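You operate a simulated robot arm through the tools that you are given. There is no shell and no other tool. Be economical: measure what you need, move in short steps, check, and stop when the job is done.

You are at the controls of a simulated two-armed robot. One attempt, no reset.

JOB
Take the green sign on the top of the oil bench and put it away on the side table. Then put the yellow sign from the top of the oil bench on top of the pump card. Then put the yellow-ringed cup on the top of the insert bench away on the steel table. Then put the green plan card on the back of the insert bench away on the top of the door bench. Then push the blue drawer shut. Then put the grey wiping pad on the middle of the upkeep bench. Then fetch the filter pad marked "29" from the upper deck of the blue trolley and set it on top of the blue job card. Then stack the tin that says "grease" from the upper shelf of the grey rack on top of the tin labelled "WAX". Then take the orange long insert on the table of the banding machine and put it away in the grey insert tray. Then turn the first-branch flow knob to 2.5. Then fetch the foam block that says "75" from the steel table and set it on the top of the steel stand. Then put one of the dust caps from the steel table on the shelf of mould 56. The order counts. Set down upright: green sign, yellow sign, yellow-ringed cup, grey wiping pad, dust cap.

Only the result counts: the job must be done as asked and must still hold three seconds after the hand-in. Knocking over, shifting, dropping, spilling or breaking anything else fails it. A push-on lid holds only when it is set on centred and level and pressed home; a screw cap is set on level and turned clockwise until tight.

ROBOT AND FRAMES
Two 6-joint arms with two-finger parallel grippers on one trunk, on a base that drives. Base frame: it is fixed to the floor where the robot stands at the start and does not move with it; the origin is under the middle of the robot, x ahead of it, y to its left, z up; the surface under the hand at the start is at about z = 850. Lengths are in mm, angles in rad, forces in N, time in s.
The left shoulder is at the start at [80, 216, 1610], the right one opposite. With the tool pointing down near the work surface each hand reaches from about 100 to 680 mm from the robot's upright axis, wherever it stands, measured 20 degrees to its own side. Places, roughly: black tin, green tin, yellow tin [-3500, 8250, 1000]; blue drawer [600, 4700, 700]; blue job card [-1250, 8250, 750]; dust cap (4x4x5 cm) [-6900, 2600, 800]; filter pad [-1750, 8250, 750]; first-branch flow knob [-4600, 1700, 1300]; foam block [-6750, 2250, 750]; green plan card [750, 2750, 750]; green sign [500, 0, 1000]; grey insert tray (18x24 cm) [-9240, -2340, 860]; grey wiping pad (8x6x6 cm) [800, 5100, 900]; middle of the upkeep bench [800, 6100, 900]; orange long insert (8x3x3 cm) [-3500, 5900, 900]; pump card [500, 0, 750]; shelf of mould 56 (22x65 cm) [-7200, -1440, 720]; side table [-1100, -4400, 800]; steel table [-6800, 2600, 800]; top of the door bench [-5000, 8300, 800]; top of the steel stand [-4600, 1600, 300]; yellow sign [750, 250, 1000]; yellow-ringed cup (8x8x13 cm) [500, 1600, 900]. Payload 3.43 kg a hand.
The TCP of each hand is the grasp point between the finger pads, 30 mm short of the fingertips. In the tool frame z runs along the fingers and y along their closing line. Largest opening 94 mm; finger width 28, thickness 10; the body of the gripper, 50 by 96 mm, starts 55 mm behind the TCP.
Orientation is that of the tool frame in the base frame, as a unit quaternion [x, y, z, w]. With the fingers straight down and closing along the base's y, the tool's x points along the base's -x, its y along +y and its z along -z.

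CONTROLS
- The arms move only by the tool play_rows. It takes "left_moves", "right_moves" or both (then of equal length, played together; a hand with none holds still); each is a list of rows, each a list of 7 numbers: the shift along the base's x, y, z in mm, then the turn, a rotation vector about the base's x, y, z in rad, then the finger opening in mm, from 0 to 94. In form: [[tx, ty, tz, wx, wy, wz, jaw], ...]. A call has 1 to 12 rows; each row shifts and turns the commanded pose from where the row before left it. A row lasts 0.2 s, in which the tool goes at most 50 mm and 0.15 rad; a call with a longer step from one row to the next is refused whole, and so is a gripper value outside its range. A pose out of reach is approached as far as the arm can. The call stops where the force on the tool passes 40 N (or 10 N more than at its start, if that is more) or the arm is blocked; 0.2 s more then pass. Each finger travels about 72 mm/s and halts on what it meets, pressing with about 40 N; the grip force reading is that of the motor and also rises with nothing between the fingers. The clock runs only during rows and for 0.2 s after the last one: add rows that do not move to give the fingers time. The reply holds the time, the measured pose of the TCP, the force on the tool along the base axes, the opening and the grip force, in the units named above and with some noise, with the torque about the TCP (base axes, N m) and any sound that the robot's microphone picked up.
- Cameras (640 x 400 px; columns grow to the right, rows downward): "scene" is now at [96.5, 8, 1764]; the picture's right is [0.07, -1.00, 0.00], its down [-0.86, -0.06, -0.51] and it looks along [0.51, 0.03, -0.86] (base axes); focal length 272 px, centre (320, 200). "left" rides on the left gripper at [76, -14, -102] in its tool frame; the picture's right is [0.18, 0.98, 0.00], its down [-0.75, 0.14, -0.64] and it looks along [-0.63, 0.12, 0.77] (tool axes); focal length 243 px, centre (320, 200). "right" rides on the right gripper at [76, 14, -102] in its tool frame; the picture's right is [-0.18, 0.98, 0.00], its down [-0.75, -0.14, -0.64] and it looks along [-0.63, -0.12, 0.77] (tool axes); focal length 243 px, centre (320, 200).
- get_image(camera): a new picture of that camera. The clock stands still meanwhile.
- move_column(by): slides the trunk up (or, below 0, down) by that many mm; the arms and the scene camera ride with it, the base frame stays. It gives what a move gives, with no picture.
- drive_base(legs): drives the robot by 1 to 6 legs, each [ahead, left, turn to the left] in mm, mm and rad, along the robot's own axes; the way and the turn of a leg run together, so that a leg with both is an arc; at most 1500 mm and 3.142 rad a leg. The arms and the cameras ride along, it lands a little off, and it stops where it bumps. It gives what a move gives.
- pan_tilt(pan, tilt): turns the head with the scene camera to pan (to the left, within 1.501 rad either way) and tilt (down, from -0.506 to 1.204), counted from straight ahead of the robot. It gives what a move gives.
- pixel_to_xyz(camera, pixels): for up to 12 pixels [column, row] of the newest picture of that camera ("zoom" is the newest enlarged one), the place [x, y, z] in the base frame of the surface seen there, good to about 3 mm, but the place of the scene camera against the robot may be out by one fixed shift of up to 12 mm in any direction. The clock stands still meanwhile.
- zoom(camera, box): a new picture of the part [left, top, right, bottom] of that camera's present view, enlarged. The clock stands still meanwhile.
- hand_in(): hands the job in; it is judged then, once.

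Keep the steps short. Do not move on a guess: measure, check each grasp and each placing, and mend mistakes. In all there are 364 turns and 304 pictures (those below and enlarged ones count). Leave the grippers open and the arms clear of the work at the hand-in unless told otherwise, and finish with a single line.

The tools are called after "Call:" by a JSON object that holds its "fn" and its "kwargs". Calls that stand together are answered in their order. play_rows: Moves the arms, as the interface text tells. Its arguments: {"type":"object","properties":{"left_moves":{"type":"array","items":{"type":"array","items":{"type":"number"}}},"right_moves":{"type":"array","items":{"type":"array","items":{"type":"number"}}}},"required":[]} The other tools are called the same way: move_column (by) slides the trunk up or down; drive_base (legs) drives the base; pan_tilt (pan, tilt) turns the head that bears the scene camera; get_image (camera) takes a picture; pixel_to_xyz (camera, pixels) gives the place of the surface under pixels of a picture; zoom (camera, box) takes an enlarged picture of a part of a camera's view; hand_in () hands the job in.

At the start:

```text
clock: 0.0
left_eef_pos: [500.9, 317.9, 1063.5]
left_tcp_rot: [0.0, 1.0, 0.0, 0.0]
left_contact_force: [-0.5, -0.5, 0.3]
left_torque: [0.03, 0.0, 0.02]
left_grip_width: 94.0
left_gripper_force: 0.1
right_eef_pos: [587.3, -118.0, 1063.1]
right_tcp_rot: [-0.001, 1.0, 0.0, 0.0]
right_contact_force: [-0.6, 0.2, -0.4]
right_torque: [0.0, -0.01, -0.03]
right_grip_width: 94.1
right_gripper_force: 0.1
trunk travel left (down, up): [-840.0, 0.0]
robot x, y, heading: [-1.2, -1.0, -0.001]
head pan, tilt: [0.068, 1.04]
```

scene: 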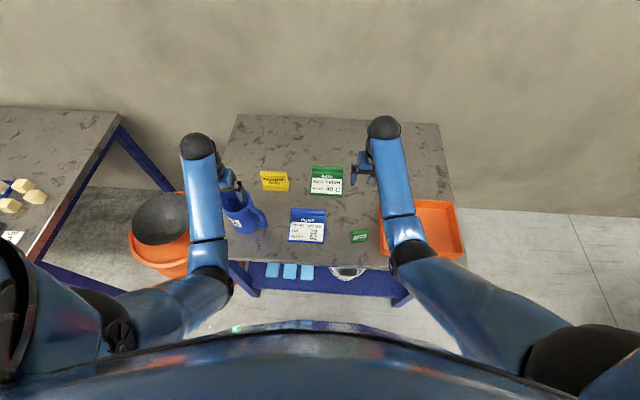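
right: 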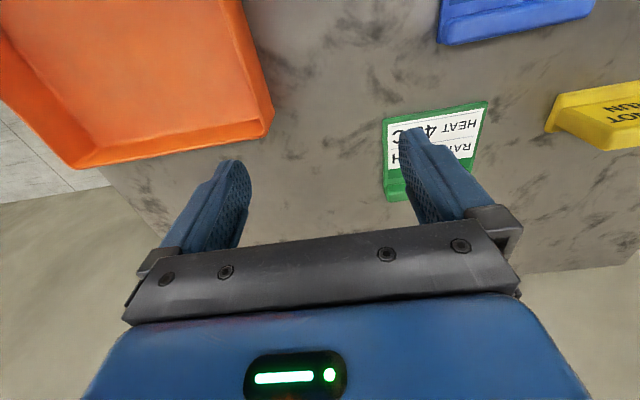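
left: 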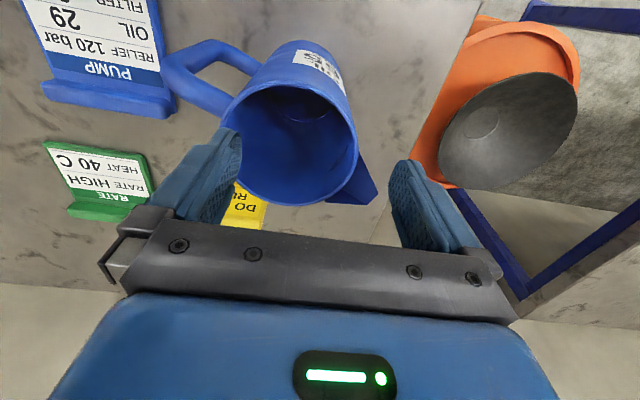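

I see a blue PUMP card near (307,225), a green RATE card near (327,180), a yellow sign near (274,181) and a small green sign near (359,236). I'll zoom in to tell them apart.

Call:
{"fn": "zoom", "kwargs": {"camera": "scene", "box": [220, 140, 400, 260]}}

Call:
{"fn": "pixel_to_xyz", "kwargs": {"camera": "scene", "pixels": [[274, 181], [327, 180], [307, 225], [359, 236], [345, 236], [300, 250], [240, 115], [437, 130], [270, 150], [400, 260]]}}

```text
3.33 times, centred on (310, 200) of scene
```

zoom: 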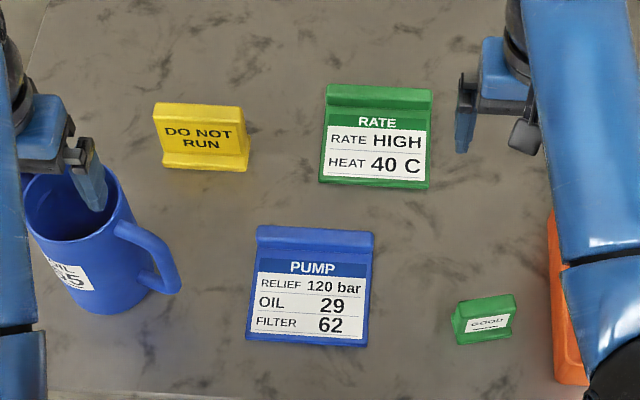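

```text
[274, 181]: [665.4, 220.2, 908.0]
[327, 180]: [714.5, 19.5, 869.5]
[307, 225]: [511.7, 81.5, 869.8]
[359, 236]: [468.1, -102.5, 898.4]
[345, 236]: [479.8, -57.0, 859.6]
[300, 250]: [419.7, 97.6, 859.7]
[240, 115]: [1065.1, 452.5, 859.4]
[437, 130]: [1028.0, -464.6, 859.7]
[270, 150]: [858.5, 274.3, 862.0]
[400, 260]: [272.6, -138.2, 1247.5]
```

The small green sign (zoom 485,320) is the target, and the yellow sign is a similar stand. I'll measure both signs and the pump card in the zoom picture.

Call:
{"fn": "pixel_to_xyz", "kwargs": {"camera": "zoom", "pixels": [[459, 307], [512, 297], [487, 303], [463, 340], [509, 328], [485, 334], [156, 108], [240, 108], [198, 107], [165, 165], [246, 168], [210, 155]]}}

Call:
{"fn": "zoom", "kwargs": {"camera": "scene", "box": [330, 215, 390, 253]}}

```text
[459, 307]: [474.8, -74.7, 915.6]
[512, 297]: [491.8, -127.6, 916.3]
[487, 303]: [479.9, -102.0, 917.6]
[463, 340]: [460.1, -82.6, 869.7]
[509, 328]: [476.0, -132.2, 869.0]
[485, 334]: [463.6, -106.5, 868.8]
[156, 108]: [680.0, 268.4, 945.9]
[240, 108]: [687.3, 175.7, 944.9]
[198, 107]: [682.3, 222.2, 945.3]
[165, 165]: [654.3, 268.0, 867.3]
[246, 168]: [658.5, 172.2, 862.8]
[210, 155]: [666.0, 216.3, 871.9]
```

```text
10.53 times, centred on (360, 234) of scene
```

zoom: 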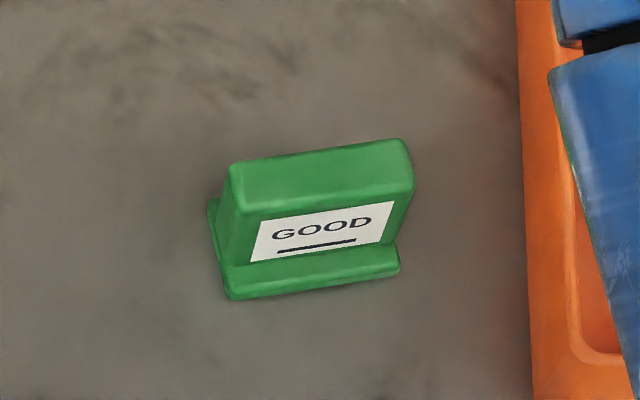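

The green sign's plate runs along about (0.31,-0.95), about 55 wide, and its top reads about 916 (bench reads 859.6). I'll turn the right hand so the fingers close across the plate, staying high and 70 mm back, and look with the wrist camera.

Call:
{"fn": "play_rows", "kwargs": {"right_moves": [[-14, 9, 0, 0, 0, -0.14, 94], [-14, 9, 0, 0, 0, -0.14, 94], [-14, 9, 0, 0, 0, -0.14, 94], [-14, 9, 0, 0, 0, -0.14, 94], [-14, 9, 0, 0, 0, -0.14, 94], [-14, 9, 0, 0, 0, -0.14, 94], [-14, 9, 0, 0, 0, -0.14, 94], [-14, 9, 0, 0, 0, -0.14, 94], [-14, 9, 0, 0, 0, -0.14, 94]]}}

Call:
{"fn": "get_image", "kwargs": {"camera": "right"}}

```text
clock: 2.0
left_eef_pos: [501.3, 318.1, 1063.9]
left_tcp_rot: [0.0, 1.0, 0.0, -0.001]
left_contact_force: [-0.1, -0.2, -0.2]
left_torque: [-0.01, -0.01, -0.03]
left_grip_width: 94.0
left_gripper_force: 0.0
right_eef_pos: [461.1, -37.1, 1060.9]
right_tcp_rot: [0.59, 0.807, 0.002, 0.001]
right_contact_force: [0.3, -0.2, 0.2]
right_torque: [0.0, 0.01, 0.0]
right_grip_width: 94.2
right_gripper_force: 0.0
right hand out of reach, approached as far as the arm can: row 9
trunk travel left (down, up): [-840.0, 0.0]
robot x, y, heading: [0.5, 0.5, 0.003]
head pan, tilt: [0.068, 1.04]
```

```text
298 pictures are left
```

right: 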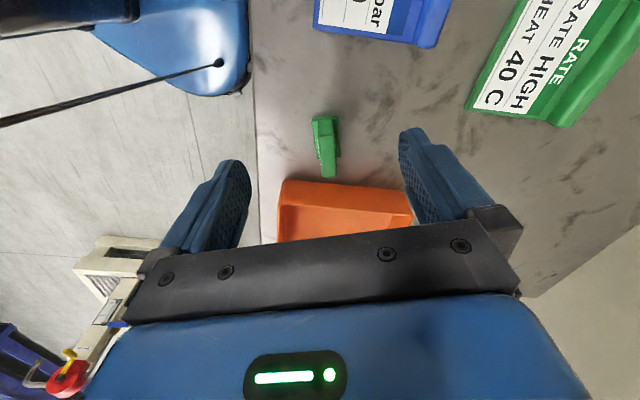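

The sign shows at (325,147) in the right picture. I'll measure it and the bench in that camera.

Call:
{"fn": "zoom", "kwargs": {"camera": "right", "box": [285, 105, 365, 185]}}

Call:
{"fn": "pixel_to_xyz", "kwargs": {"camera": "right", "pixels": [[323, 120], [328, 172], [325, 147], [360, 150], [290, 150], [338, 150]]}}

```text
5.00 times, centred on (325, 145) of right
```

zoom: 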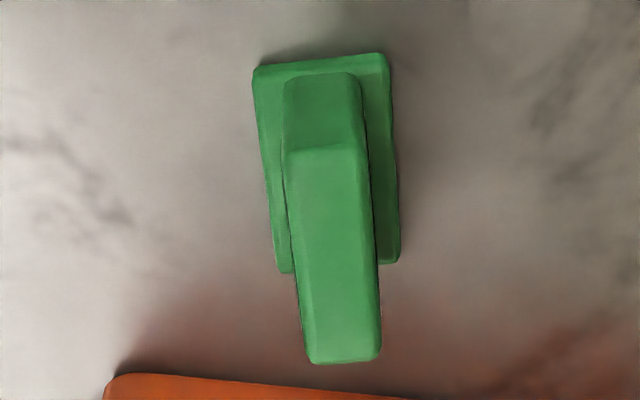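

```text
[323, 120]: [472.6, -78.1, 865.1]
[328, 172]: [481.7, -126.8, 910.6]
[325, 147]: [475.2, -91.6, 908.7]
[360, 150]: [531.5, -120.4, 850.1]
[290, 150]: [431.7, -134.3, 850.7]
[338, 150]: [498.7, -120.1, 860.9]
```

Call:
{"fn": "pixel_to_xyz", "kwargs": {"camera": "zoom", "pixels": [[290, 155], [358, 152], [312, 350], [376, 346], [330, 250], [256, 75], [384, 60], [398, 258], [282, 268]]}}

```text
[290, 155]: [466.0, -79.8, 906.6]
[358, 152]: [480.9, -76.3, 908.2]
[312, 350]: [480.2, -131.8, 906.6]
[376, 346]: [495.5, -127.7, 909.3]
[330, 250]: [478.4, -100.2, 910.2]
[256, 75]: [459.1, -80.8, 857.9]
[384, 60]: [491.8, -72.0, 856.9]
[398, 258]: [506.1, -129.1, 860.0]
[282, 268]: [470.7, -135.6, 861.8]
```

Bench is z=850 in the wrist camera; the plate's centre is (481,-104) with top 910. I'll align above it, then descend to z=893.

Call:
{"fn": "play_rows", "kwargs": {"right_moves": [[10, -34, -20, 0, 0, -0.045, 94], [10, -33, -20, 0, 0, 0, 94], [0, 0, -40, 0, 0, 0, 94], [0, 0, -40, 0, 0, 0, 94], [0, 0, -30, 0, 0, 0, 94], [0, 0, -18, 0, 0, 0, 94], [0, 0, 0, 0, 0, 0, 94]]}}

Call:
{"fn": "get_image", "kwargs": {"camera": "right"}}

```text
clock: 3.6
left_eef_pos: [501.9, 318.5, 1063.8]
left_tcp_rot: [0.0, 1.0, 0.0, 0.001]
left_contact_force: [0.5, 0.7, 0.0]
left_torque: [-0.07, -0.01, 0.03]
left_grip_width: 93.9
left_gripper_force: 0.0
right_eef_pos: [480.6, -103.0, 893.4]
right_tcp_rot: [0.607, 0.795, 0.001, 0.0]
right_contact_force: [0.5, -0.1, 0.8]
right_torque: [0.03, 0.02, 0.0]
right_grip_width: 94.0
right_gripper_force: 0.0
trunk travel left (down, up): [-840.0, 0.0]
robot x, y, heading: [0.4, -1.0, -0.003]
head pan, tilt: [0.068, 1.04]
```

```text
296 pictures are left
```

right: 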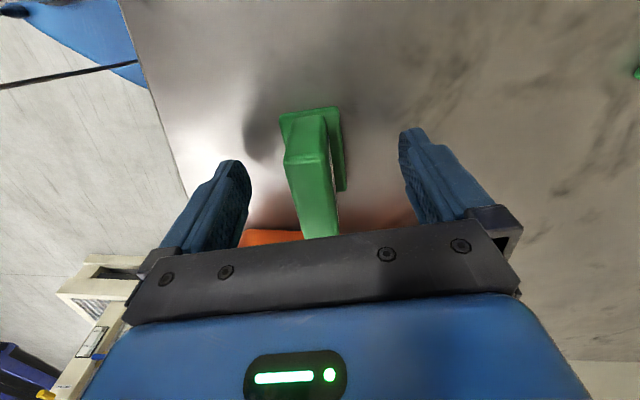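

The plate lies between the fingers. I'll close and lift a little.

Call:
{"fn": "play_rows", "kwargs": {"right_moves": [[0, 0, 0, 0, 0, 0, 10], [0, 0, 0, 0, 0, 0, 10], [0, 0, 0, 0, 0, 0, 10], [0, 0, 0, 0, 0, 0, 10], [0, 0, 40, 0, 0, 0, 10], [0, 0, 50, 0, 0, 0, 10], [0, 0, 50, 0, 0, 0, 10]]}}

Call:
{"fn": "get_image", "kwargs": {"camera": "right"}}

```text
clock: 5.2
left_eef_pos: [502.1, 319.0, 1062.9]
left_tcp_rot: [0.0, 1.0, 0.0, 0.0]
left_contact_force: [-1.1, -0.4, -0.1]
left_torque: [0.02, 0.0, 0.02]
left_grip_width: 94.0
left_gripper_force: 0.0
right_eef_pos: [481.0, -102.8, 1032.7]
right_tcp_rot: [0.607, 0.794, 0.0, -0.001]
right_contact_force: [1.2, 0.7, -0.8]
right_torque: [-0.06, 0.04, 0.01]
right_grip_width: 23.3
right_gripper_force: 40.4
trunk travel left (down, up): [-840.0, 0.0]
robot x, y, heading: [0.2, 3.5, 0.001]
head pan, tilt: [0.068, 1.04]
```

```text
295 pictures are left
```

right: 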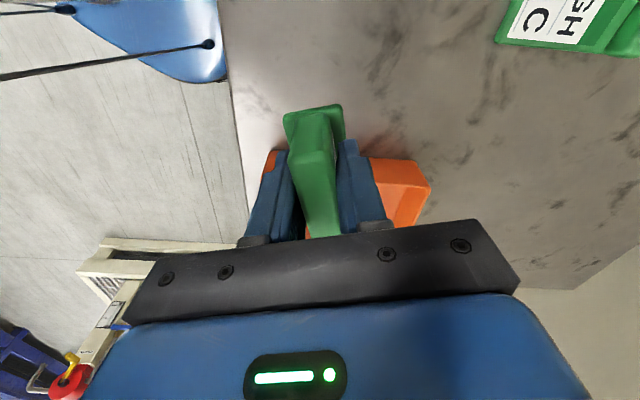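

The sign is held (opening 23.3). Next I look towards the side table (to my right) before driving.

Call:
{"fn": "pan_tilt", "kwargs": {"pan": -1.45, "tilt": 0.25}}

Call:
{"fn": "get_image", "kwargs": {"camera": "scene"}}

```text
clock: 6.8
left_eef_pos: [501.6, 318.7, 1064.0]
left_tcp_rot: [-0.001, 1.0, 0.0, 0.0]
left_contact_force: [-0.4, 0.4, 0.3]
left_torque: [0.04, -0.02, 0.0]
left_grip_width: 94.2
left_gripper_force: 0.0
right_eef_pos: [481.6, -103.0, 1031.7]
right_tcp_rot: [0.607, 0.795, 0.0, 0.0]
right_contact_force: [1.0, -0.8, -0.6]
right_torque: [0.0, 0.01, 0.03]
right_grip_width: 23.4
right_gripper_force: 39.5
trunk travel left (down, up): [-840.0, 0.0]
robot x, y, heading: [-0.2, 1.0, -0.003]
head pan, tilt: [-1.45, 0.25]
```

```text
294 pictures are left
```

scene: 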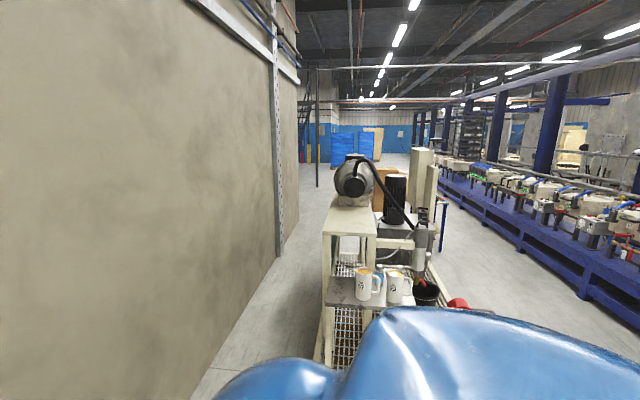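

A machine stands to my right at about (370,260). I'll measure its extents and the floor around.

Call:
{"fn": "pixel_to_xyz", "kwargs": {"camera": "scene", "pixels": [[330, 290], [355, 300], [375, 235], [440, 290], [450, 240], [490, 290], [560, 340], [520, 230], [590, 285], [415, 155], [380, 170], [400, 190]]}}

Call:
{"fn": "pan_tilt", "kwargs": {"pan": -1.5, "tilt": 0.7}}

Call:
{"fn": "get_image", "kwargs": {"camera": "scene"}}

```text
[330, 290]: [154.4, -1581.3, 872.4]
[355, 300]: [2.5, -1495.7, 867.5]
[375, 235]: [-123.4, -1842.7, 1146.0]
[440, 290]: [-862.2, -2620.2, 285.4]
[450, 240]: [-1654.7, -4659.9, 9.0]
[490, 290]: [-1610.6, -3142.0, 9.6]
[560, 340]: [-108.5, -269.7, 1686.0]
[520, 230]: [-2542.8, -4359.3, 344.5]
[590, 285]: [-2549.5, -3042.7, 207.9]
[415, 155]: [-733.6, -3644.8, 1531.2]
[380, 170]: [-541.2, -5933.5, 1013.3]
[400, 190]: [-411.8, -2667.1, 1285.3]
```

```text
clock: 7.7
left_eef_pos: [502.1, 318.2, 1064.2]
left_tcp_rot: [0.0, 1.0, 0.0, 0.0]
left_contact_force: [0.0, 0.2, 0.9]
left_torque: [0.02, 0.01, 0.0]
left_grip_width: 93.9
left_gripper_force: 0.1
right_eef_pos: [481.5, -101.9, 1031.2]
right_tcp_rot: [0.608, 0.794, 0.0, 0.0]
right_contact_force: [-0.3, -0.5, -0.8]
right_torque: [0.0, 0.01, -0.01]
right_grip_width: 23.2
right_gripper_force: 40.1
trunk travel left (down, up): [-840.0, 0.0]
robot x, y, heading: [2.4, -0.6, 0.001]
head pan, tilt: [-1.499, 0.7]
```

```text
293 pictures are left
```

scene: 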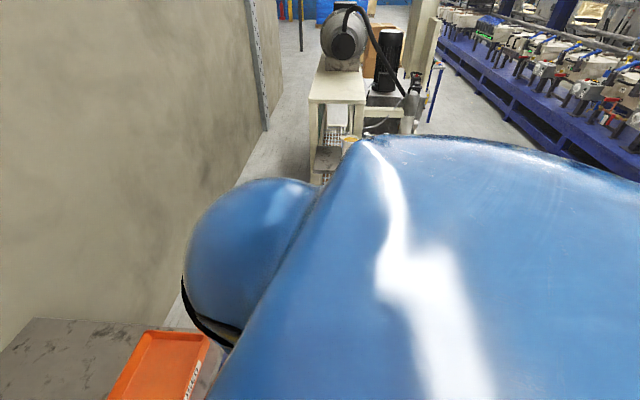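

The machine fills x≈-900…150, y<-1500, and a blue bench line runs near x≈-2540. I'll back off 700 mm from the bench, turn right in place and look again.

Call:
{"fn": "drive_base", "kwargs": {"legs": [[-700, 0, 0], [0, 0, -1.571]]}}

Call:
{"fn": "pan_tilt", "kwargs": {"pan": -0.5, "tilt": 0.4}}

Call:
{"fn": "get_image", "kwargs": {"camera": "scene"}}

```text
clock: 15.4
left_eef_pos: [-383.5, -504.2, 1064.6]
left_tcp_rot: [0.709, 0.705, 0.0, 0.0]
left_contact_force: [-0.2, -0.3, 0.6]
left_torque: [0.02, -0.02, -0.03]
left_grip_width: 94.0
left_gripper_force: 0.1
right_eef_pos: [-804.2, -481.3, 1032.3]
right_tcp_rot: [0.992, 0.13, 0.0, 0.0]
right_contact_force: [0.4, 0.2, -0.9]
right_torque: [0.03, 0.0, 0.0]
right_grip_width: 23.3
right_gripper_force: 40.2
trunk travel left (down, up): [-840.0, 0.0]
robot x, y, heading: [-699.7, -1.0, -1.574]
head pan, tilt: [-1.499, 0.7]
```

```text
clock: 16.7
left_eef_pos: [-384.2, -504.6, 1063.6]
left_tcp_rot: [0.709, 0.705, 0.001, -0.001]
left_contact_force: [-0.1, 0.2, -0.3]
left_torque: [0.01, -0.03, 0.03]
left_grip_width: 93.8
left_gripper_force: 0.0
right_eef_pos: [-804.4, -482.1, 1031.4]
right_tcp_rot: [0.991, 0.131, 0.0, -0.001]
right_contact_force: [-0.8, 0.5, -0.1]
right_torque: [0.02, 0.0, 0.01]
right_grip_width: 23.2
right_gripper_force: 40.0
trunk travel left (down, up): [-840.0, 0.0]
robot x, y, heading: [-700.9, 0.0, -1.573]
head pan, tilt: [-0.499, 0.4]
```

```text
292 pictures are left
```

scene: 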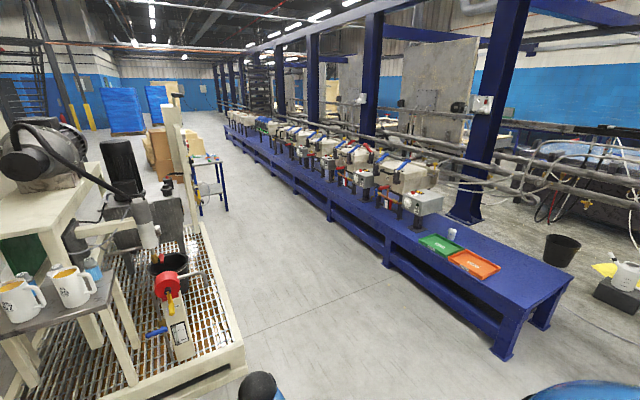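

The aisle is clear. A small table with blue legs shows at (208,170), which fits the side table. I'll measure it and the obstacles.

Call:
{"fn": "pixel_to_xyz", "kwargs": {"camera": "scene", "pixels": [[205, 161], [197, 155], [218, 157], [195, 165], [226, 210], [200, 214], [245, 375], [495, 355], [390, 260], [575, 275], [240, 300], [210, 225]]}}

Call:
{"fn": "zoom", "kwargs": {"camera": "scene", "box": [140, 110, 260, 230]}}

```text
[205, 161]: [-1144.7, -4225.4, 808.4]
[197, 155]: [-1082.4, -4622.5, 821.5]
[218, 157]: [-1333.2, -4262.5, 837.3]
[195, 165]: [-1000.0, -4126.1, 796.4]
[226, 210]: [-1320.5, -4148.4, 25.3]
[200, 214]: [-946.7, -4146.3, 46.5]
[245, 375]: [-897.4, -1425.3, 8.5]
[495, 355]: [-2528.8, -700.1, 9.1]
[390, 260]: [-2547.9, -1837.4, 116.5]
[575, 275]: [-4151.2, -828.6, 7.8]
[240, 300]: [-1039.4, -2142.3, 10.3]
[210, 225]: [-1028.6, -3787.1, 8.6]
```

```text
3.33 times, centred on (200, 170) of scene
```

zoom: 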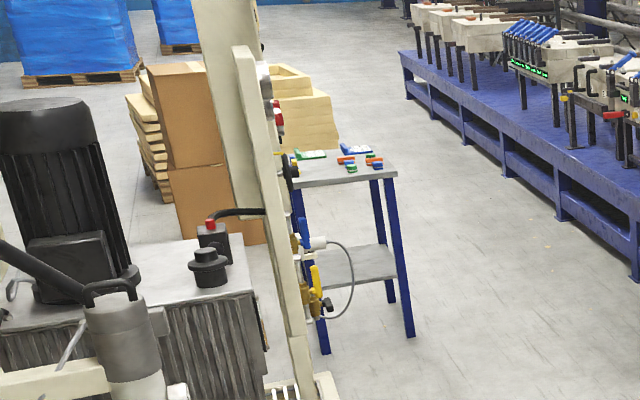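

The side table spans about x -1340…-900, y -4150…-4650. I'll strafe to the aisle at x≈-1750, drive along to y≈-4380 and turn to face it.

Call:
{"fn": "drive_base", "kwargs": {"legs": [[0, -1050, 0], [1500, 0, 0], [1450, 0, 0], [1430, 0, 0], [0, 0, 1.571]]}}

Call:
{"fn": "pan_tilt", "kwargs": {"pan": -0.1, "tilt": 0.95}}

Call:
{"fn": "get_image", "kwargs": {"camera": "scene"}}

```text
clock: 46.5
left_eef_pos: [-1313.0, -4076.6, 1063.6]
left_tcp_rot: [0.011, 1.0, 0.0, 0.0]
left_contact_force: [-0.1, 0.0, -0.5]
left_torque: [0.05, -0.01, -0.03]
left_grip_width: 94.1
left_gripper_force: 0.0
right_eef_pos: [-1342.3, -4498.0, 1032.0]
right_tcp_rot: [0.617, 0.787, 0.0, 0.001]
right_contact_force: [0.3, 0.1, -0.5]
right_torque: [0.0, -0.02, 0.0]
right_grip_width: 23.1
right_gripper_force: 39.8
trunk travel left (down, up): [-840.0, 0.0]
robot x, y, heading: [-1821.2, -4386.0, -0.024]
head pan, tilt: [-0.499, 0.4]
```

```text
clock: 47.5
left_eef_pos: [-1313.2, -4077.0, 1064.4]
left_tcp_rot: [0.011, 1.0, 0.0, 0.0]
left_contact_force: [0.8, 0.0, -0.3]
left_torque: [-0.01, -0.03, 0.02]
left_grip_width: 94.1
left_gripper_force: 0.0
right_eef_pos: [-1342.8, -4497.2, 1032.1]
right_tcp_rot: [0.616, 0.788, -0.001, 0.0]
right_contact_force: [0.7, 0.2, -0.2]
right_torque: [0.0, 0.03, 0.0]
right_grip_width: 23.2
right_gripper_force: 39.7
trunk travel left (down, up): [-840.0, 0.0]
robot x, y, heading: [-1825.4, -4383.9, -0.025]
head pan, tilt: [-0.099, 0.949]
```

```text
290 pictures are left
```

scene: 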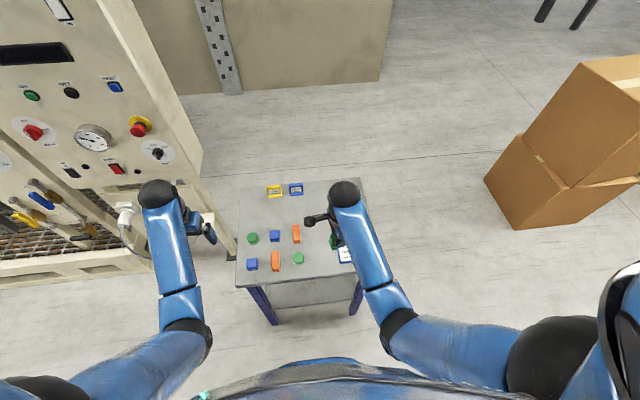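

The table holds small inserts and cards. I'll zoom and measure for a free spot.

Call:
{"fn": "zoom", "kwargs": {"camera": "scene", "box": [220, 160, 380, 300]}}

Call:
{"fn": "pixel_to_xyz", "kwargs": {"camera": "scene", "pixels": [[243, 192], [320, 190], [236, 284], [320, 278], [330, 215], [320, 215], [310, 260], [345, 256], [275, 190], [296, 190], [296, 233], [318, 240]]}}

```text
2.86 times, centred on (300, 230) of scene
```

zoom: 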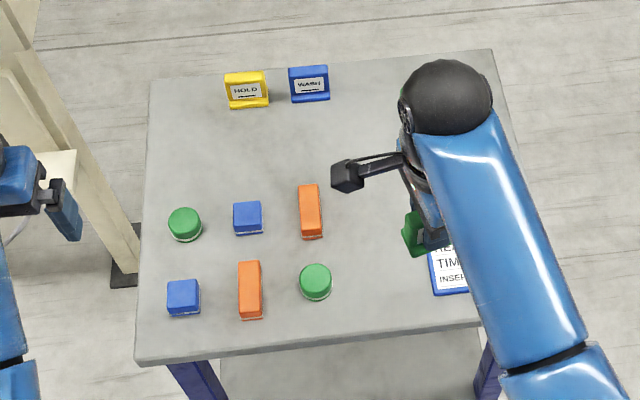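

```text
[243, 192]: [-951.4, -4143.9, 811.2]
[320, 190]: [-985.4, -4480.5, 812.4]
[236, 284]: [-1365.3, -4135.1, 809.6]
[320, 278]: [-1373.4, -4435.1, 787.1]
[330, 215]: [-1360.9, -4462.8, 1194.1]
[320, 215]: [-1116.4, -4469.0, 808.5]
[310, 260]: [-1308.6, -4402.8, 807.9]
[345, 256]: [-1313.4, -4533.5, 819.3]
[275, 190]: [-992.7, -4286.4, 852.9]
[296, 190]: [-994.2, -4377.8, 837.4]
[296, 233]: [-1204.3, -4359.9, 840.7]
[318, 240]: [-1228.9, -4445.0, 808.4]
```

Call:
{"fn": "drive_base", "kwargs": {"legs": [[70, 0, 0.024]]}}

Call:
{"fn": "get_image", "kwargs": {"camera": "right"}}

Call:
{"fn": "get_image", "kwargs": {"camera": "left"}}

```text
clock: 48.5
left_eef_pos: [-1262.8, -4064.9, 1069.2]
left_tcp_rot: [0.0, 1.0, 0.0, 0.005]
left_contact_force: [-0.3, 0.7, 0.3]
left_torque: [-0.02, -0.12, -0.06]
left_grip_width: 94.1
left_gripper_force: 0.1
right_eef_pos: [-1281.9, -4486.7, 1037.5]
right_tcp_rot: [0.607, 0.795, 0.003, 0.004]
right_contact_force: [-2.1, -0.8, 0.0]
right_torque: [0.03, -0.1, -0.04]
right_grip_width: 23.4
right_gripper_force: 39.9
trunk travel left (down, up): [-840.0, 0.0]
robot x, y, heading: [-1753.0, -4383.4, -0.002]
head pan, tilt: [-0.099, 0.949]
```

```text
288 pictures are left
```

right: 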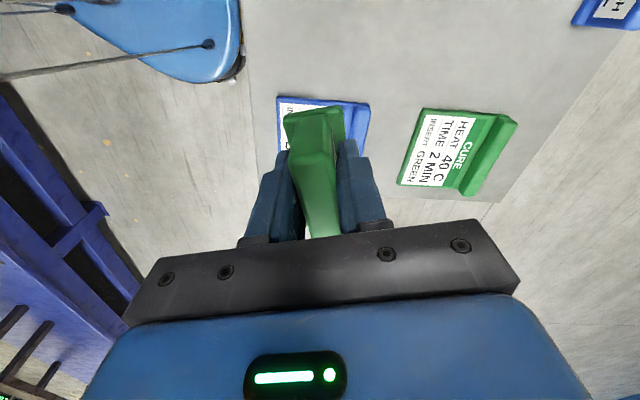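

```text
287 pictures are left
```

left: 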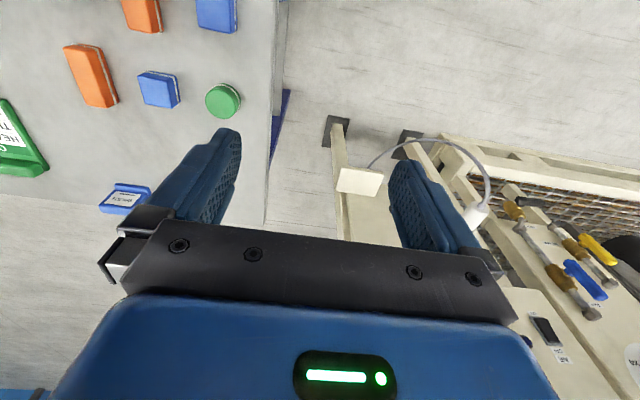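

Blue card and green CURE card occupy the right part. I'll measure the free region around (400,60) in the right picture.

Call:
{"fn": "pixel_to_xyz", "kwargs": {"camera": "right", "pixels": [[400, 60], [450, 60], [500, 70], [380, 85], [330, 60], [425, 110], [510, 120], [600, 15], [365, 105], [480, 20], [400, 20], [300, 60]]}}

```text
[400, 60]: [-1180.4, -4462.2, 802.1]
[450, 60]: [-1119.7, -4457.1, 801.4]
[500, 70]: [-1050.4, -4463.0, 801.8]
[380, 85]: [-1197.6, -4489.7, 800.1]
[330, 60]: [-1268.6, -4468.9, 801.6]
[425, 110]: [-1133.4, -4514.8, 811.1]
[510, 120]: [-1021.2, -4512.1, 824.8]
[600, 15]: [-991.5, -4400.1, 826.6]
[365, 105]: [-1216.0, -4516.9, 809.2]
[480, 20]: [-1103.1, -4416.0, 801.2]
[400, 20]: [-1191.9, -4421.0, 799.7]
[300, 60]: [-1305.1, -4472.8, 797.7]
```

Free spot at about (-1110,-4440), table z≈801. I move over it at height and then down to TCP 852.

Call:
{"fn": "play_rows", "kwargs": {"right_moves": [[43, 12, 0, 0, 0, 0, 10], [43, 12, 0, 0, 0, 0, 10], [43, 12, 0, 0, 0, 0, 10], [43, 11, 0, 0, 0, 0, 10], [0, 0, -45, 0, 0, 0, 10], [0, 0, -45, 0, 0, 0, 10], [0, 0, -45, 0, 0, 0, 10], [0, 0, -45, 0, 0, 0, 10], [0, 0, 0, 0, 0, 0, 10]]}}

Call:
{"fn": "get_image", "kwargs": {"camera": "right"}}

```text
clock: 50.5
left_eef_pos: [-1252.3, -4065.7, 1063.3]
left_tcp_rot: [0.0, 1.0, 0.001, -0.001]
left_contact_force: [-0.5, -0.2, 0.4]
left_torque: [0.03, -0.01, 0.02]
left_grip_width: 93.9
left_gripper_force: 0.1
right_eef_pos: [-1146.3, -4452.2, 893.3]
right_tcp_rot: [0.606, 0.795, 0.0, -0.001]
right_contact_force: [0.3, -0.2, -1.4]
right_torque: [0.0, -0.01, -0.04]
right_grip_width: 23.2
right_gripper_force: 40.4
right hand out of reach, approached as far as the arm can: row 6, 7, 8
trunk travel left (down, up): [-840.0, 0.0]
robot x, y, heading: [-1750.6, -4386.9, 0.005]
head pan, tilt: [-0.099, 0.949]
```

```text
286 pictures are left
```

right: 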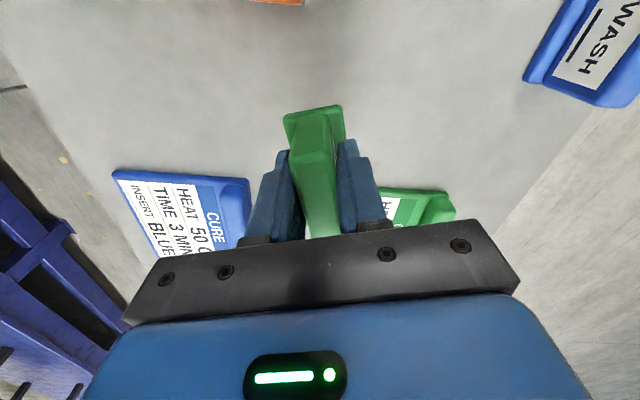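

The arm hit its reach at this height. I'll lift the hand a bit, lower the column by 120, then go on.

Call:
{"fn": "play_rows", "kwargs": {"right_moves": [[-20, 0, 50, 0, 0, 0, 10], [0, 0, 50, 0, 0, 0, 10], [0, 0, 50, 0, 0, 0, 10]]}}

Call:
{"fn": "move_column", "kwargs": {"by": -120}}

```text
refused: row 1 steps farther than a row can; nothing moved
```

```text
clock: 51.3
left_eef_pos: [-1254.4, -4065.6, 1002.8]
left_tcp_rot: [0.001, 1.0, 0.0, 0.001]
left_contact_force: [-0.1, 0.5, -0.3]
left_torque: [-0.03, 0.0, 0.01]
left_grip_width: 94.0
left_gripper_force: 0.1
right_eef_pos: [-1141.6, -4451.3, 839.9]
right_tcp_rot: [0.607, 0.795, 0.003, 0.002]
right_contact_force: [-4.8, 0.1, 10.2]
right_torque: [0.05, 0.18, 0.02]
right_grip_width: 23.0
right_gripper_force: 39.4
trunk travel left (down, up): [-779.0, 61.0]
robot x, y, heading: [-1756.0, -4385.8, -0.004]
head pan, tilt: [-0.099, 0.949]
stopped: the force on the tool passed its limit at 65 N (the readings are from after the stop); the commanded pose is now the measured one
```

The sign reached the table at (-1142,-4451), which is free space. I relieve the press by 2 mm, open, and check.

Call:
{"fn": "play_rows", "kwargs": {"right_moves": [[0, 0, 2, 0, 0, 0, 23], [0, 0, 0, 0, 0, 0, 60], [0, 0, 0, 0, 0, 0, 60], [0, 0, 0, 0, 0, 0, 60], [0, 0, 0, 0, 0, 0, 60]]}}

Call:
{"fn": "get_image", "kwargs": {"camera": "right"}}

```text
clock: 52.5
left_eef_pos: [-1251.8, -4066.2, 1002.5]
left_tcp_rot: [0.0, 1.0, 0.0, -0.001]
left_contact_force: [0.7, -0.5, 0.0]
left_torque: [-0.02, -0.02, 0.02]
left_grip_width: 94.0
left_gripper_force: 0.1
right_eef_pos: [-1139.7, -4451.9, 841.2]
right_tcp_rot: [0.607, 0.795, 0.002, 0.001]
right_contact_force: [-0.1, 0.8, -0.6]
right_torque: [-0.01, -0.02, 0.02]
right_grip_width: 60.0
right_gripper_force: 0.1
trunk travel left (down, up): [-779.0, 61.0]
robot x, y, heading: [-1752.8, -4385.1, 0.003]
head pan, tilt: [-0.099, 0.949]
```

```text
285 pictures are left
```

right: 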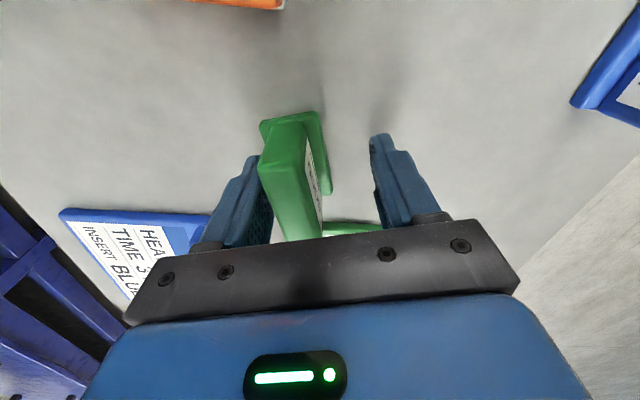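

The sign stands, near the left finger. I shift the hand 13 mm towards that side to centre it, then lift clear.

Call:
{"fn": "play_rows", "kwargs": {"right_moves": [[-12, -3, 0, 0, 0, 0, 60], [0, 0, 40, 0, 0, 0, 60], [0, 0, 50, 0, 0, 0, 60], [0, 0, 50, 0, 0, 0, 60], [-40, 0, 30, 0, 0, 0, 60]]}}

Call:
{"fn": "get_image", "kwargs": {"camera": "right"}}

```text
clock: 53.7
left_eef_pos: [-1253.7, -4066.5, 1003.6]
left_tcp_rot: [0.0, 1.0, -0.001, 0.0]
left_contact_force: [0.1, -0.9, -0.2]
left_torque: [0.0, 0.01, -0.02]
left_grip_width: 93.9
left_gripper_force: 0.0
right_eef_pos: [-1194.2, -4454.0, 1012.8]
right_tcp_rot: [0.607, 0.794, 0.003, 0.002]
right_contact_force: [-0.2, -0.1, -0.4]
right_torque: [0.01, 0.01, 0.0]
right_grip_width: 60.0
right_gripper_force: 0.1
trunk travel left (down, up): [-779.0, 61.0]
robot x, y, heading: [-1751.4, -4384.3, 0.001]
head pan, tilt: [-0.099, 0.949]
```

```text
284 pictures are left
```

right: 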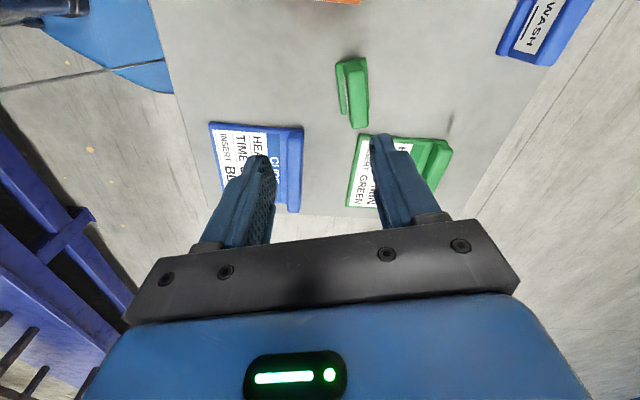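

The green sign stands free between the two cards. Now I raise both hands relative to the trunk (better reach with a lower trunk later) and pull them in a bit.

Call:
{"fn": "play_rows", "kwargs": {"right_moves": [[-25, 0, 40, 0, 0, 0, 94], [-25, 0, 40, 0, 0, 0, 94], [-25, 0, 40, 0, 0, -0.1, 94], [-25, 0, 40, 0, 0, -0.09, 94]], "left_moves": [[-25, 0, 40, 0, 0, 0, 94], [-25, 0, 40, 0, 0, 0, 94], [-25, 0, 40, 0, 0, 0, 94], [-25, 0, 40, 0, 0, 0, 94]]}}

```text
clock: 54.7
left_eef_pos: [-1295.9, -4055.6, 992.0]
left_tcp_rot: [0.0, 1.0, 0.0, 0.001]
left_contact_force: [0.0, 0.4, -0.5]
left_torque: [-0.01, -0.03, 0.0]
left_grip_width: 94.2
left_gripper_force: 0.0
left hand out of reach, approached as far as the arm can: row 1, 2, 3, 4
right_eef_pos: [-1218.9, -4432.6, 1030.4]
right_tcp_rot: [0.68, 0.733, 0.003, 0.003]
right_contact_force: [-0.9, -0.8, 0.4]
right_torque: [0.01, 0.01, 0.03]
right_grip_width: 93.9
right_gripper_force: 0.0
right hand out of reach, approached as far as the arm can: row 1, 2, 3, 4
trunk travel left (down, up): [-779.0, 61.0]
robot x, y, heading: [-1750.8, -4384.8, -0.005]
head pan, tilt: [-0.099, 0.949]
```

Tool-down height is limited near the body, fine. I'll raise the trunk back and strafe back to the oil bench keeping the heading.

Call:
{"fn": "move_column", "kwargs": {"by": 61}}

Call:
{"fn": "drive_base", "kwargs": {"legs": [[-100, 0, 0.005], [0, 1500, 0], [0, 1500, 0], [0, 1500, 0], [0, 80, 0], [1200, 0, 0]]}}

```text
clock: 55.7
left_eef_pos: [-1295.5, -4055.2, 1052.2]
left_tcp_rot: [0.0, 1.0, 0.0, 0.001]
left_contact_force: [0.0, -0.1, 0.3]
left_torque: [0.01, 0.01, -0.03]
left_grip_width: 94.0
left_gripper_force: 0.2
right_eef_pos: [-1217.0, -4433.2, 1090.4]
right_tcp_rot: [0.68, 0.733, 0.003, 0.002]
right_contact_force: [0.1, 0.4, -0.5]
right_torque: [0.0, -0.01, 0.0]
right_grip_width: 94.0
right_gripper_force: 0.0
trunk travel left (down, up): [-840.0, 0.0]
robot x, y, heading: [-1749.8, -4381.6, 0.002]
head pan, tilt: [-0.099, 0.949]
```

```text
clock: 84.3
left_eef_pos: [-180.8, 516.1, 1054.0]
left_tcp_rot: [-0.001, 1.0, 0.0, 0.001]
left_contact_force: [0.3, 0.7, -0.1]
left_torque: [0.02, -0.04, 0.01]
left_grip_width: 93.8
left_gripper_force: 0.0
right_eef_pos: [-103.2, 139.6, 1092.2]
right_tcp_rot: [0.68, 0.733, 0.004, 0.004]
right_contact_force: [-0.2, -0.4, 0.0]
right_torque: [-0.01, -0.02, 0.04]
right_grip_width: 93.9
right_gripper_force: 0.0
trunk travel left (down, up): [-840.0, 0.0]
robot x, y, heading: [-637.4, 186.4, 0.005]
head pan, tilt: [-0.099, 0.949]
```

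I drive up to the oil bench (robot x≈10).

Call:
{"fn": "drive_base", "kwargs": {"legs": [[645, 0, -0.005]]}}

Call:
{"fn": "get_image", "kwargs": {"camera": "scene"}}

Call:
{"fn": "get_image", "kwargs": {"camera": "right"}}

```text
clock: 87.9
left_eef_pos: [468.4, 513.5, 1052.6]
left_tcp_rot: [0.003, 1.0, 0.0, 0.0]
left_contact_force: [0.2, -0.4, 0.4]
left_torque: [-0.01, -0.01, -0.01]
left_grip_width: 94.2
left_gripper_force: 0.0
right_eef_pos: [543.8, 135.7, 1092.3]
right_tcp_rot: [0.681, 0.732, 0.003, 0.004]
right_contact_force: [-0.5, -0.6, 0.3]
right_torque: [0.01, 0.01, 0.04]
right_grip_width: 94.0
right_gripper_force: 0.1
trunk travel left (down, up): [-840.0, 0.0]
robot x, y, heading: [11.8, 182.5, -0.005]
head pan, tilt: [-0.099, 0.949]
```

```text
283 pictures are left
```

scene: 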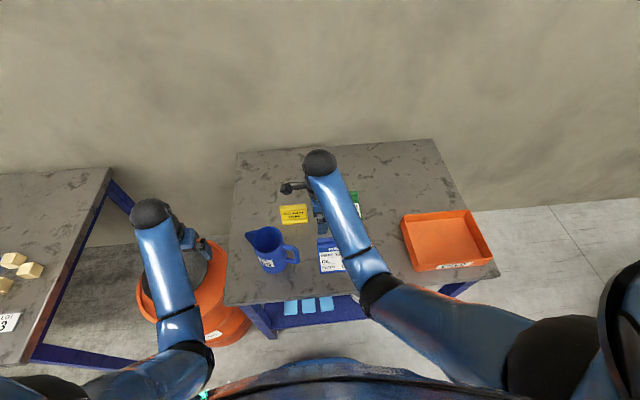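

```text
282 pictures are left
```

right: 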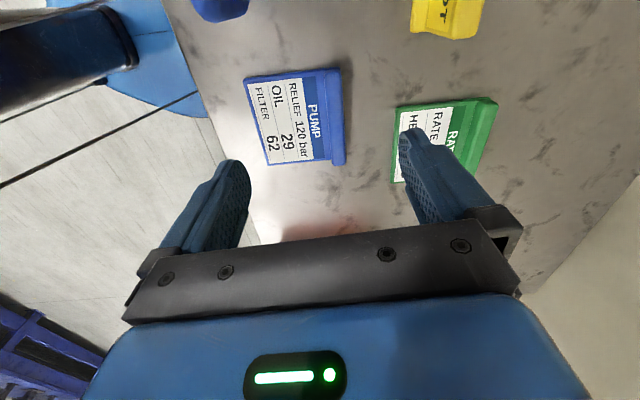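

The right camera shows the pump card (245–345, 75–165). I'll measure its surface, its raised ridge, and the visible edge of the yellow sign.

Call:
{"fn": "pixel_to_xyz", "kwargs": {"camera": "right", "pixels": [[252, 84], [268, 160], [318, 74], [326, 160], [336, 75], [340, 160], [282, 120], [300, 120], [415, 20], [470, 30], [440, 10], [360, 120]]}}

```text
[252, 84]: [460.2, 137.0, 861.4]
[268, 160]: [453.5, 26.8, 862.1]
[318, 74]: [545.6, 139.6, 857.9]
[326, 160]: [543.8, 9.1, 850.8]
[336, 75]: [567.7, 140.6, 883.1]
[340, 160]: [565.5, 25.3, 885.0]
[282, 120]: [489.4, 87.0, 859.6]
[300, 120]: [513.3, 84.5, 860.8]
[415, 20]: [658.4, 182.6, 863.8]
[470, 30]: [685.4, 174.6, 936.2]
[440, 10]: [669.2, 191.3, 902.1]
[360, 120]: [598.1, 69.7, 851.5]
```

The card's flat part is x 455–550, y 25–140 at z≈861; ridge at x≈555–575. I check the height of the tub under the left hand before lowering the trunk.

Call:
{"fn": "pixel_to_xyz", "kwargs": {"camera": "scene", "pixels": [[222, 262], [215, 280], [205, 300], [270, 230], [255, 235], [285, 240], [293, 205], [283, 208], [306, 206], [293, 220]]}}

```text
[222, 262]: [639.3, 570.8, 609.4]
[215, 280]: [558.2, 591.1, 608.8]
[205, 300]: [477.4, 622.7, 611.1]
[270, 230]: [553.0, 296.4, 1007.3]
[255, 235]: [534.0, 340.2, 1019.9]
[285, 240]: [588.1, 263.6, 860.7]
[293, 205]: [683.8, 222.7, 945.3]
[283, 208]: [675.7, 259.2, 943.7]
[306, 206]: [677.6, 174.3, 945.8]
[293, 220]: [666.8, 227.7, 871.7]
```

Tub is low (z 610). Lower the trunk 100, then move the right hand above the yellow sign.

Call:
{"fn": "move_column", "kwargs": {"by": -100}}

Call:
{"fn": "play_rows", "kwargs": {"right_moves": [[30, 25, 0, 0, 0, 0, 94], [35, 25, 0, 0, 0, 0, 94], [35, 25, 0, 0, 0, 0, 94], [33, 20, 0, 0, 0, 0, 94], [0, 0, 0, 0, 0, 0, 94]]}}

Call:
{"fn": "get_image", "kwargs": {"camera": "right"}}

```text
clock: 89.2
left_eef_pos: [469.8, 512.5, 952.6]
left_tcp_rot: [0.003, 1.0, -0.001, 0.0]
left_contact_force: [0.2, 0.4, 0.1]
left_torque: [0.0, -0.03, 0.01]
left_grip_width: 93.9
left_gripper_force: 0.0
right_eef_pos: [546.0, 134.5, 991.2]
right_tcp_rot: [0.681, 0.732, 0.003, 0.003]
right_contact_force: [0.9, -0.5, 0.4]
right_torque: [0.01, 0.01, -0.02]
right_grip_width: 94.0
right_gripper_force: 0.1
trunk travel left (down, up): [-740.0, 100.0]
robot x, y, heading: [11.3, 188.8, -0.004]
head pan, tilt: [-0.099, 0.949]
```

```text
clock: 90.4
left_eef_pos: [470.8, 514.6, 951.8]
left_tcp_rot: [0.003, 1.0, 0.0, 0.001]
left_contact_force: [-0.3, -0.1, -0.5]
left_torque: [-0.01, -0.02, 0.01]
left_grip_width: 94.0
left_gripper_force: 0.0
right_eef_pos: [679.1, 230.5, 991.8]
right_tcp_rot: [0.681, 0.732, 0.004, 0.002]
right_contact_force: [-0.2, -0.2, 0.5]
right_torque: [-0.02, -0.01, 0.04]
right_grip_width: 94.1
right_gripper_force: 0.0
trunk travel left (down, up): [-740.0, 100.0]
robot x, y, heading: [12.0, 187.8, -0.006]
head pan, tilt: [-0.099, 0.949]
```

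```text
281 pictures are left
```

right: 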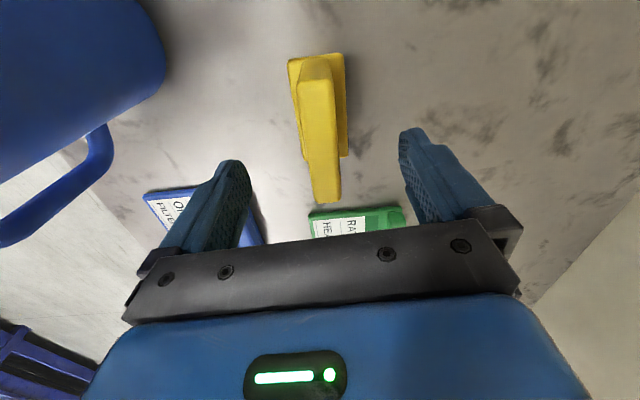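

Call:
{"fn": "pixel_to_xyz", "kwargs": {"camera": "right", "pixels": [[300, 84], [331, 82], [316, 198], [338, 196], [318, 130], [290, 62], [342, 56], [347, 153], [305, 155]]}}

```text
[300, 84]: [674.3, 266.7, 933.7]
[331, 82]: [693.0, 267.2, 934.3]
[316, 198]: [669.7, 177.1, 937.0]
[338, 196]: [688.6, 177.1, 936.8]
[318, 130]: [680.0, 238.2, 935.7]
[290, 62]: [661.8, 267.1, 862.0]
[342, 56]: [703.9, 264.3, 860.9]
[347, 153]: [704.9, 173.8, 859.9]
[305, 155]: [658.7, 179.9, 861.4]
```

Plate centre is (681,222), top 936, turned about -3° in heading. I align (turn -0.12) and descend to z=900.

Call:
{"fn": "play_rows", "kwargs": {"right_moves": [[2, -8, 0, 0, 0, -0.12, 94], [0, 0, -40, 0, 0, 0, 94], [0, 0, -40, 0, 0, 0, 94], [0, 0, -12, 0, 0, 0, 94], [0, 0, 0, 0, 0, 0, 10], [0, 0, 0, 0, 0, 0, 10], [0, 0, 0, 0, 0, 0, 10], [0, 0, 0, 0, 0, 0, 10]]}}

Call:
{"fn": "get_image", "kwargs": {"camera": "right"}}

```text
clock: 92.2
left_eef_pos: [470.9, 513.5, 951.6]
left_tcp_rot: [0.003, 1.0, 0.0, 0.0]
left_contact_force: [0.5, -0.8, -0.6]
left_torque: [0.0, -0.02, 0.01]
left_grip_width: 93.8
left_gripper_force: 0.0
right_eef_pos: [660.9, 212.9, 918.4]
right_tcp_rot: [0.723, 0.69, 0.003, 0.003]
right_contact_force: [-0.1, 0.2, 0.2]
right_torque: [0.04, 0.03, -0.02]
right_grip_width: 28.0
right_gripper_force: 40.1
right hand out of reach, approached as far as the arm can: row 2, 3, 4
trunk travel left (down, up): [-740.0, 100.0]
robot x, y, heading: [9.8, 183.5, -0.005]
head pan, tilt: [-0.099, 0.949]
```

```text
280 pictures are left
```

right: 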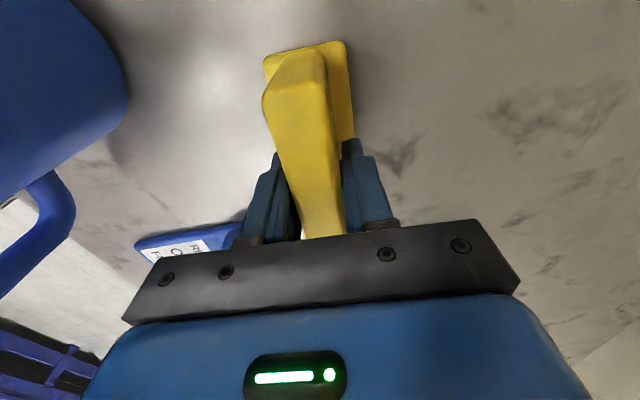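

The arm fell short in reach and gripped the sign askew, 20 mm nearer. I open again, lift, and lower the trunk for more reach before re-gripping.

Call:
{"fn": "play_rows", "kwargs": {"right_moves": [[0, 0, 0, 0, 0, 0, 94], [0, 0, 0, 0, 0, 0, 94], [0, 0, 0, 0, 0, 0, 94], [0, 0, 40, 0, 0, 0, 94], [0, 0, 45, 0, 0, 0, 94]]}}

Call:
{"fn": "get_image", "kwargs": {"camera": "right"}}

```text
clock: 93.4
left_eef_pos: [469.8, 513.6, 953.3]
left_tcp_rot: [0.003, 1.0, 0.001, 0.001]
left_contact_force: [-0.2, -0.7, 1.3]
left_torque: [0.02, 0.0, 0.04]
left_grip_width: 94.0
left_gripper_force: 0.1
right_eef_pos: [686.8, 226.0, 991.8]
right_tcp_rot: [0.724, 0.69, 0.002, 0.003]
right_contact_force: [-1.0, 0.5, -0.7]
right_torque: [0.0, -0.02, 0.02]
right_grip_width: 93.9
right_gripper_force: 0.0
right hand out of reach, approached as far as the arm can: row 4, 5
trunk travel left (down, up): [-740.0, 100.0]
robot x, y, heading: [13.4, 190.5, -0.01]
head pan, tilt: [-0.099, 0.949]
```

```text
279 pictures are left
```

right: 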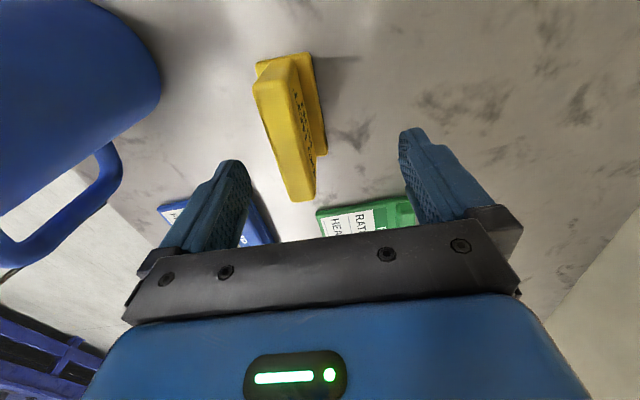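

I go straight up 100 mm, then lower the trunk 100 mm.

Call:
{"fn": "play_rows", "kwargs": {"right_moves": [[0, 0, 50, 0, 0, 0, 94], [0, 0, 50, 0, 0, 0, 94], [0, 0, 0, 0, 0, 0, 94]]}}

Call:
{"fn": "move_column", "kwargs": {"by": -90}}

Call:
{"fn": "get_image", "kwargs": {"camera": "right"}}

Call:
{"fn": "pixel_to_xyz", "kwargs": {"camera": "right", "pixels": [[260, 90], [290, 85], [295, 195], [312, 185], [280, 130], [258, 68], [310, 60], [325, 150]]}}

```text
clock: 94.2
left_eef_pos: [470.6, 513.1, 952.2]
left_tcp_rot: [0.002, 1.0, 0.0, 0.001]
left_contact_force: [0.1, 0.1, 0.8]
left_torque: [0.05, -0.02, -0.01]
left_grip_width: 93.9
left_gripper_force: 0.1
right_eef_pos: [710.0, 234.2, 1086.4]
right_tcp_rot: [0.724, 0.69, 0.002, 0.002]
right_contact_force: [0.4, 0.6, 0.3]
right_torque: [0.0, 0.0, -0.01]
right_grip_width: 94.0
right_gripper_force: 0.0
right hand out of reach, approached as far as the arm can: row 1, 2
trunk travel left (down, up): [-740.0, 100.0]
robot x, y, heading: [11.1, 185.3, -0.009]
head pan, tilt: [-0.099, 0.949]
```

```text
clock: 95.2
left_eef_pos: [469.1, 513.8, 879.3]
left_tcp_rot: [0.003, 1.0, 0.0, 0.002]
left_contact_force: [-3.6, -0.8, 6.9]
left_torque: [-0.51, 0.33, -0.18]
left_grip_width: 94.1
left_gripper_force: 0.1
right_eef_pos: [708.0, 232.7, 1010.2]
right_tcp_rot: [0.724, 0.69, 0.003, 0.003]
right_contact_force: [-0.3, -0.3, -0.2]
right_torque: [0.0, 0.01, 0.0]
right_grip_width: 94.2
right_gripper_force: 0.0
trunk travel left (down, up): [-663.0, 177.0]
robot x, y, heading: [10.7, 188.3, -0.009]
head pan, tilt: [-0.099, 0.949]
stopped: the force on the tool passed its limit at 67 N (the readings are from after the stop); the commanded pose is now the measured one
```

```text
278 pictures are left
```

right: 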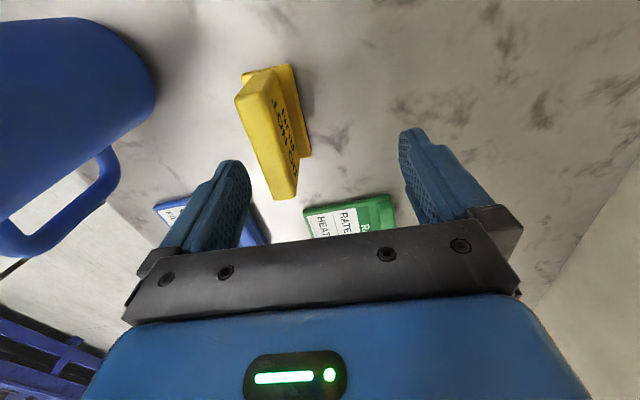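

```text
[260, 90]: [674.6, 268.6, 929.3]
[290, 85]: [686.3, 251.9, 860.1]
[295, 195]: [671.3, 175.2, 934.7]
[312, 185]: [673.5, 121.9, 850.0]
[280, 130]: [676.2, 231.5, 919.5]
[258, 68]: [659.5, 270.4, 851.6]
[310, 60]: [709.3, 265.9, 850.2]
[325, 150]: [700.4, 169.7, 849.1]
```

The left hand touched something at tip height 849 (probably the bench edge). I look with the left camera.

Call:
{"fn": "get_image", "kwargs": {"camera": "left"}}

```text
277 pictures are left
```

left: 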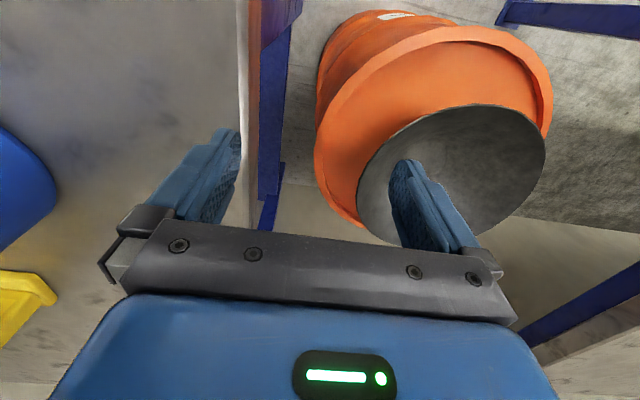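

Only the bench top's edge is touched; nothing else. I lift the left hand off, forward and outward. Then I remeasure the yellow sign.

Call:
{"fn": "play_rows", "kwargs": {"left_moves": [[10, 5, 20, 0, 0, 0, 94], [25, 10, 20, 0, 0, 0, 94], [25, 15, 20, 0, 0, 0, 94], [25, 15, 20, 0, 0, 0, 94], [20, 10, 20, 0, 0, 0, 94]]}}

Call:
{"fn": "zoom", "kwargs": {"camera": "right", "box": [210, 50, 350, 210]}}

```text
clock: 96.4
left_eef_pos: [592.0, 574.3, 941.1]
left_tcp_rot: [0.003, 1.0, 0.0, 0.001]
left_contact_force: [0.0, 0.1, 0.9]
left_torque: [-0.01, 0.03, 0.04]
left_grip_width: 93.8
left_gripper_force: 0.1
left hand out of reach, approached as far as the arm can: row 1, 2, 3, 4, 5
right_eef_pos: [709.5, 233.8, 1008.2]
right_tcp_rot: [0.724, 0.69, 0.002, 0.002]
right_contact_force: [0.6, 0.0, -1.2]
right_torque: [-0.02, 0.03, 0.0]
right_grip_width: 94.1
right_gripper_force: 0.1
trunk travel left (down, up): [-663.0, 177.0]
robot x, y, heading: [11.4, 187.7, -0.003]
head pan, tilt: [-0.099, 0.949]
```

```text
2.50 times, centred on (280, 130) of right
```

zoom: 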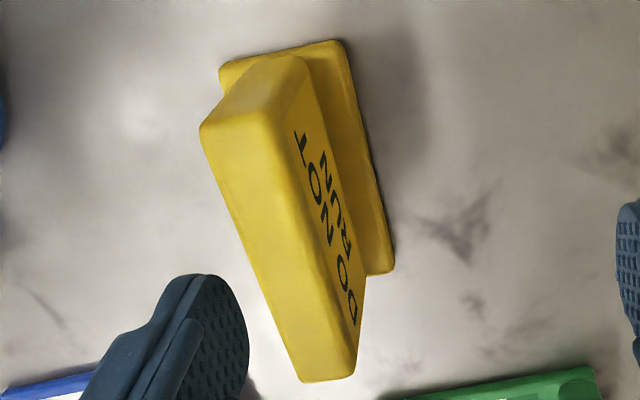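

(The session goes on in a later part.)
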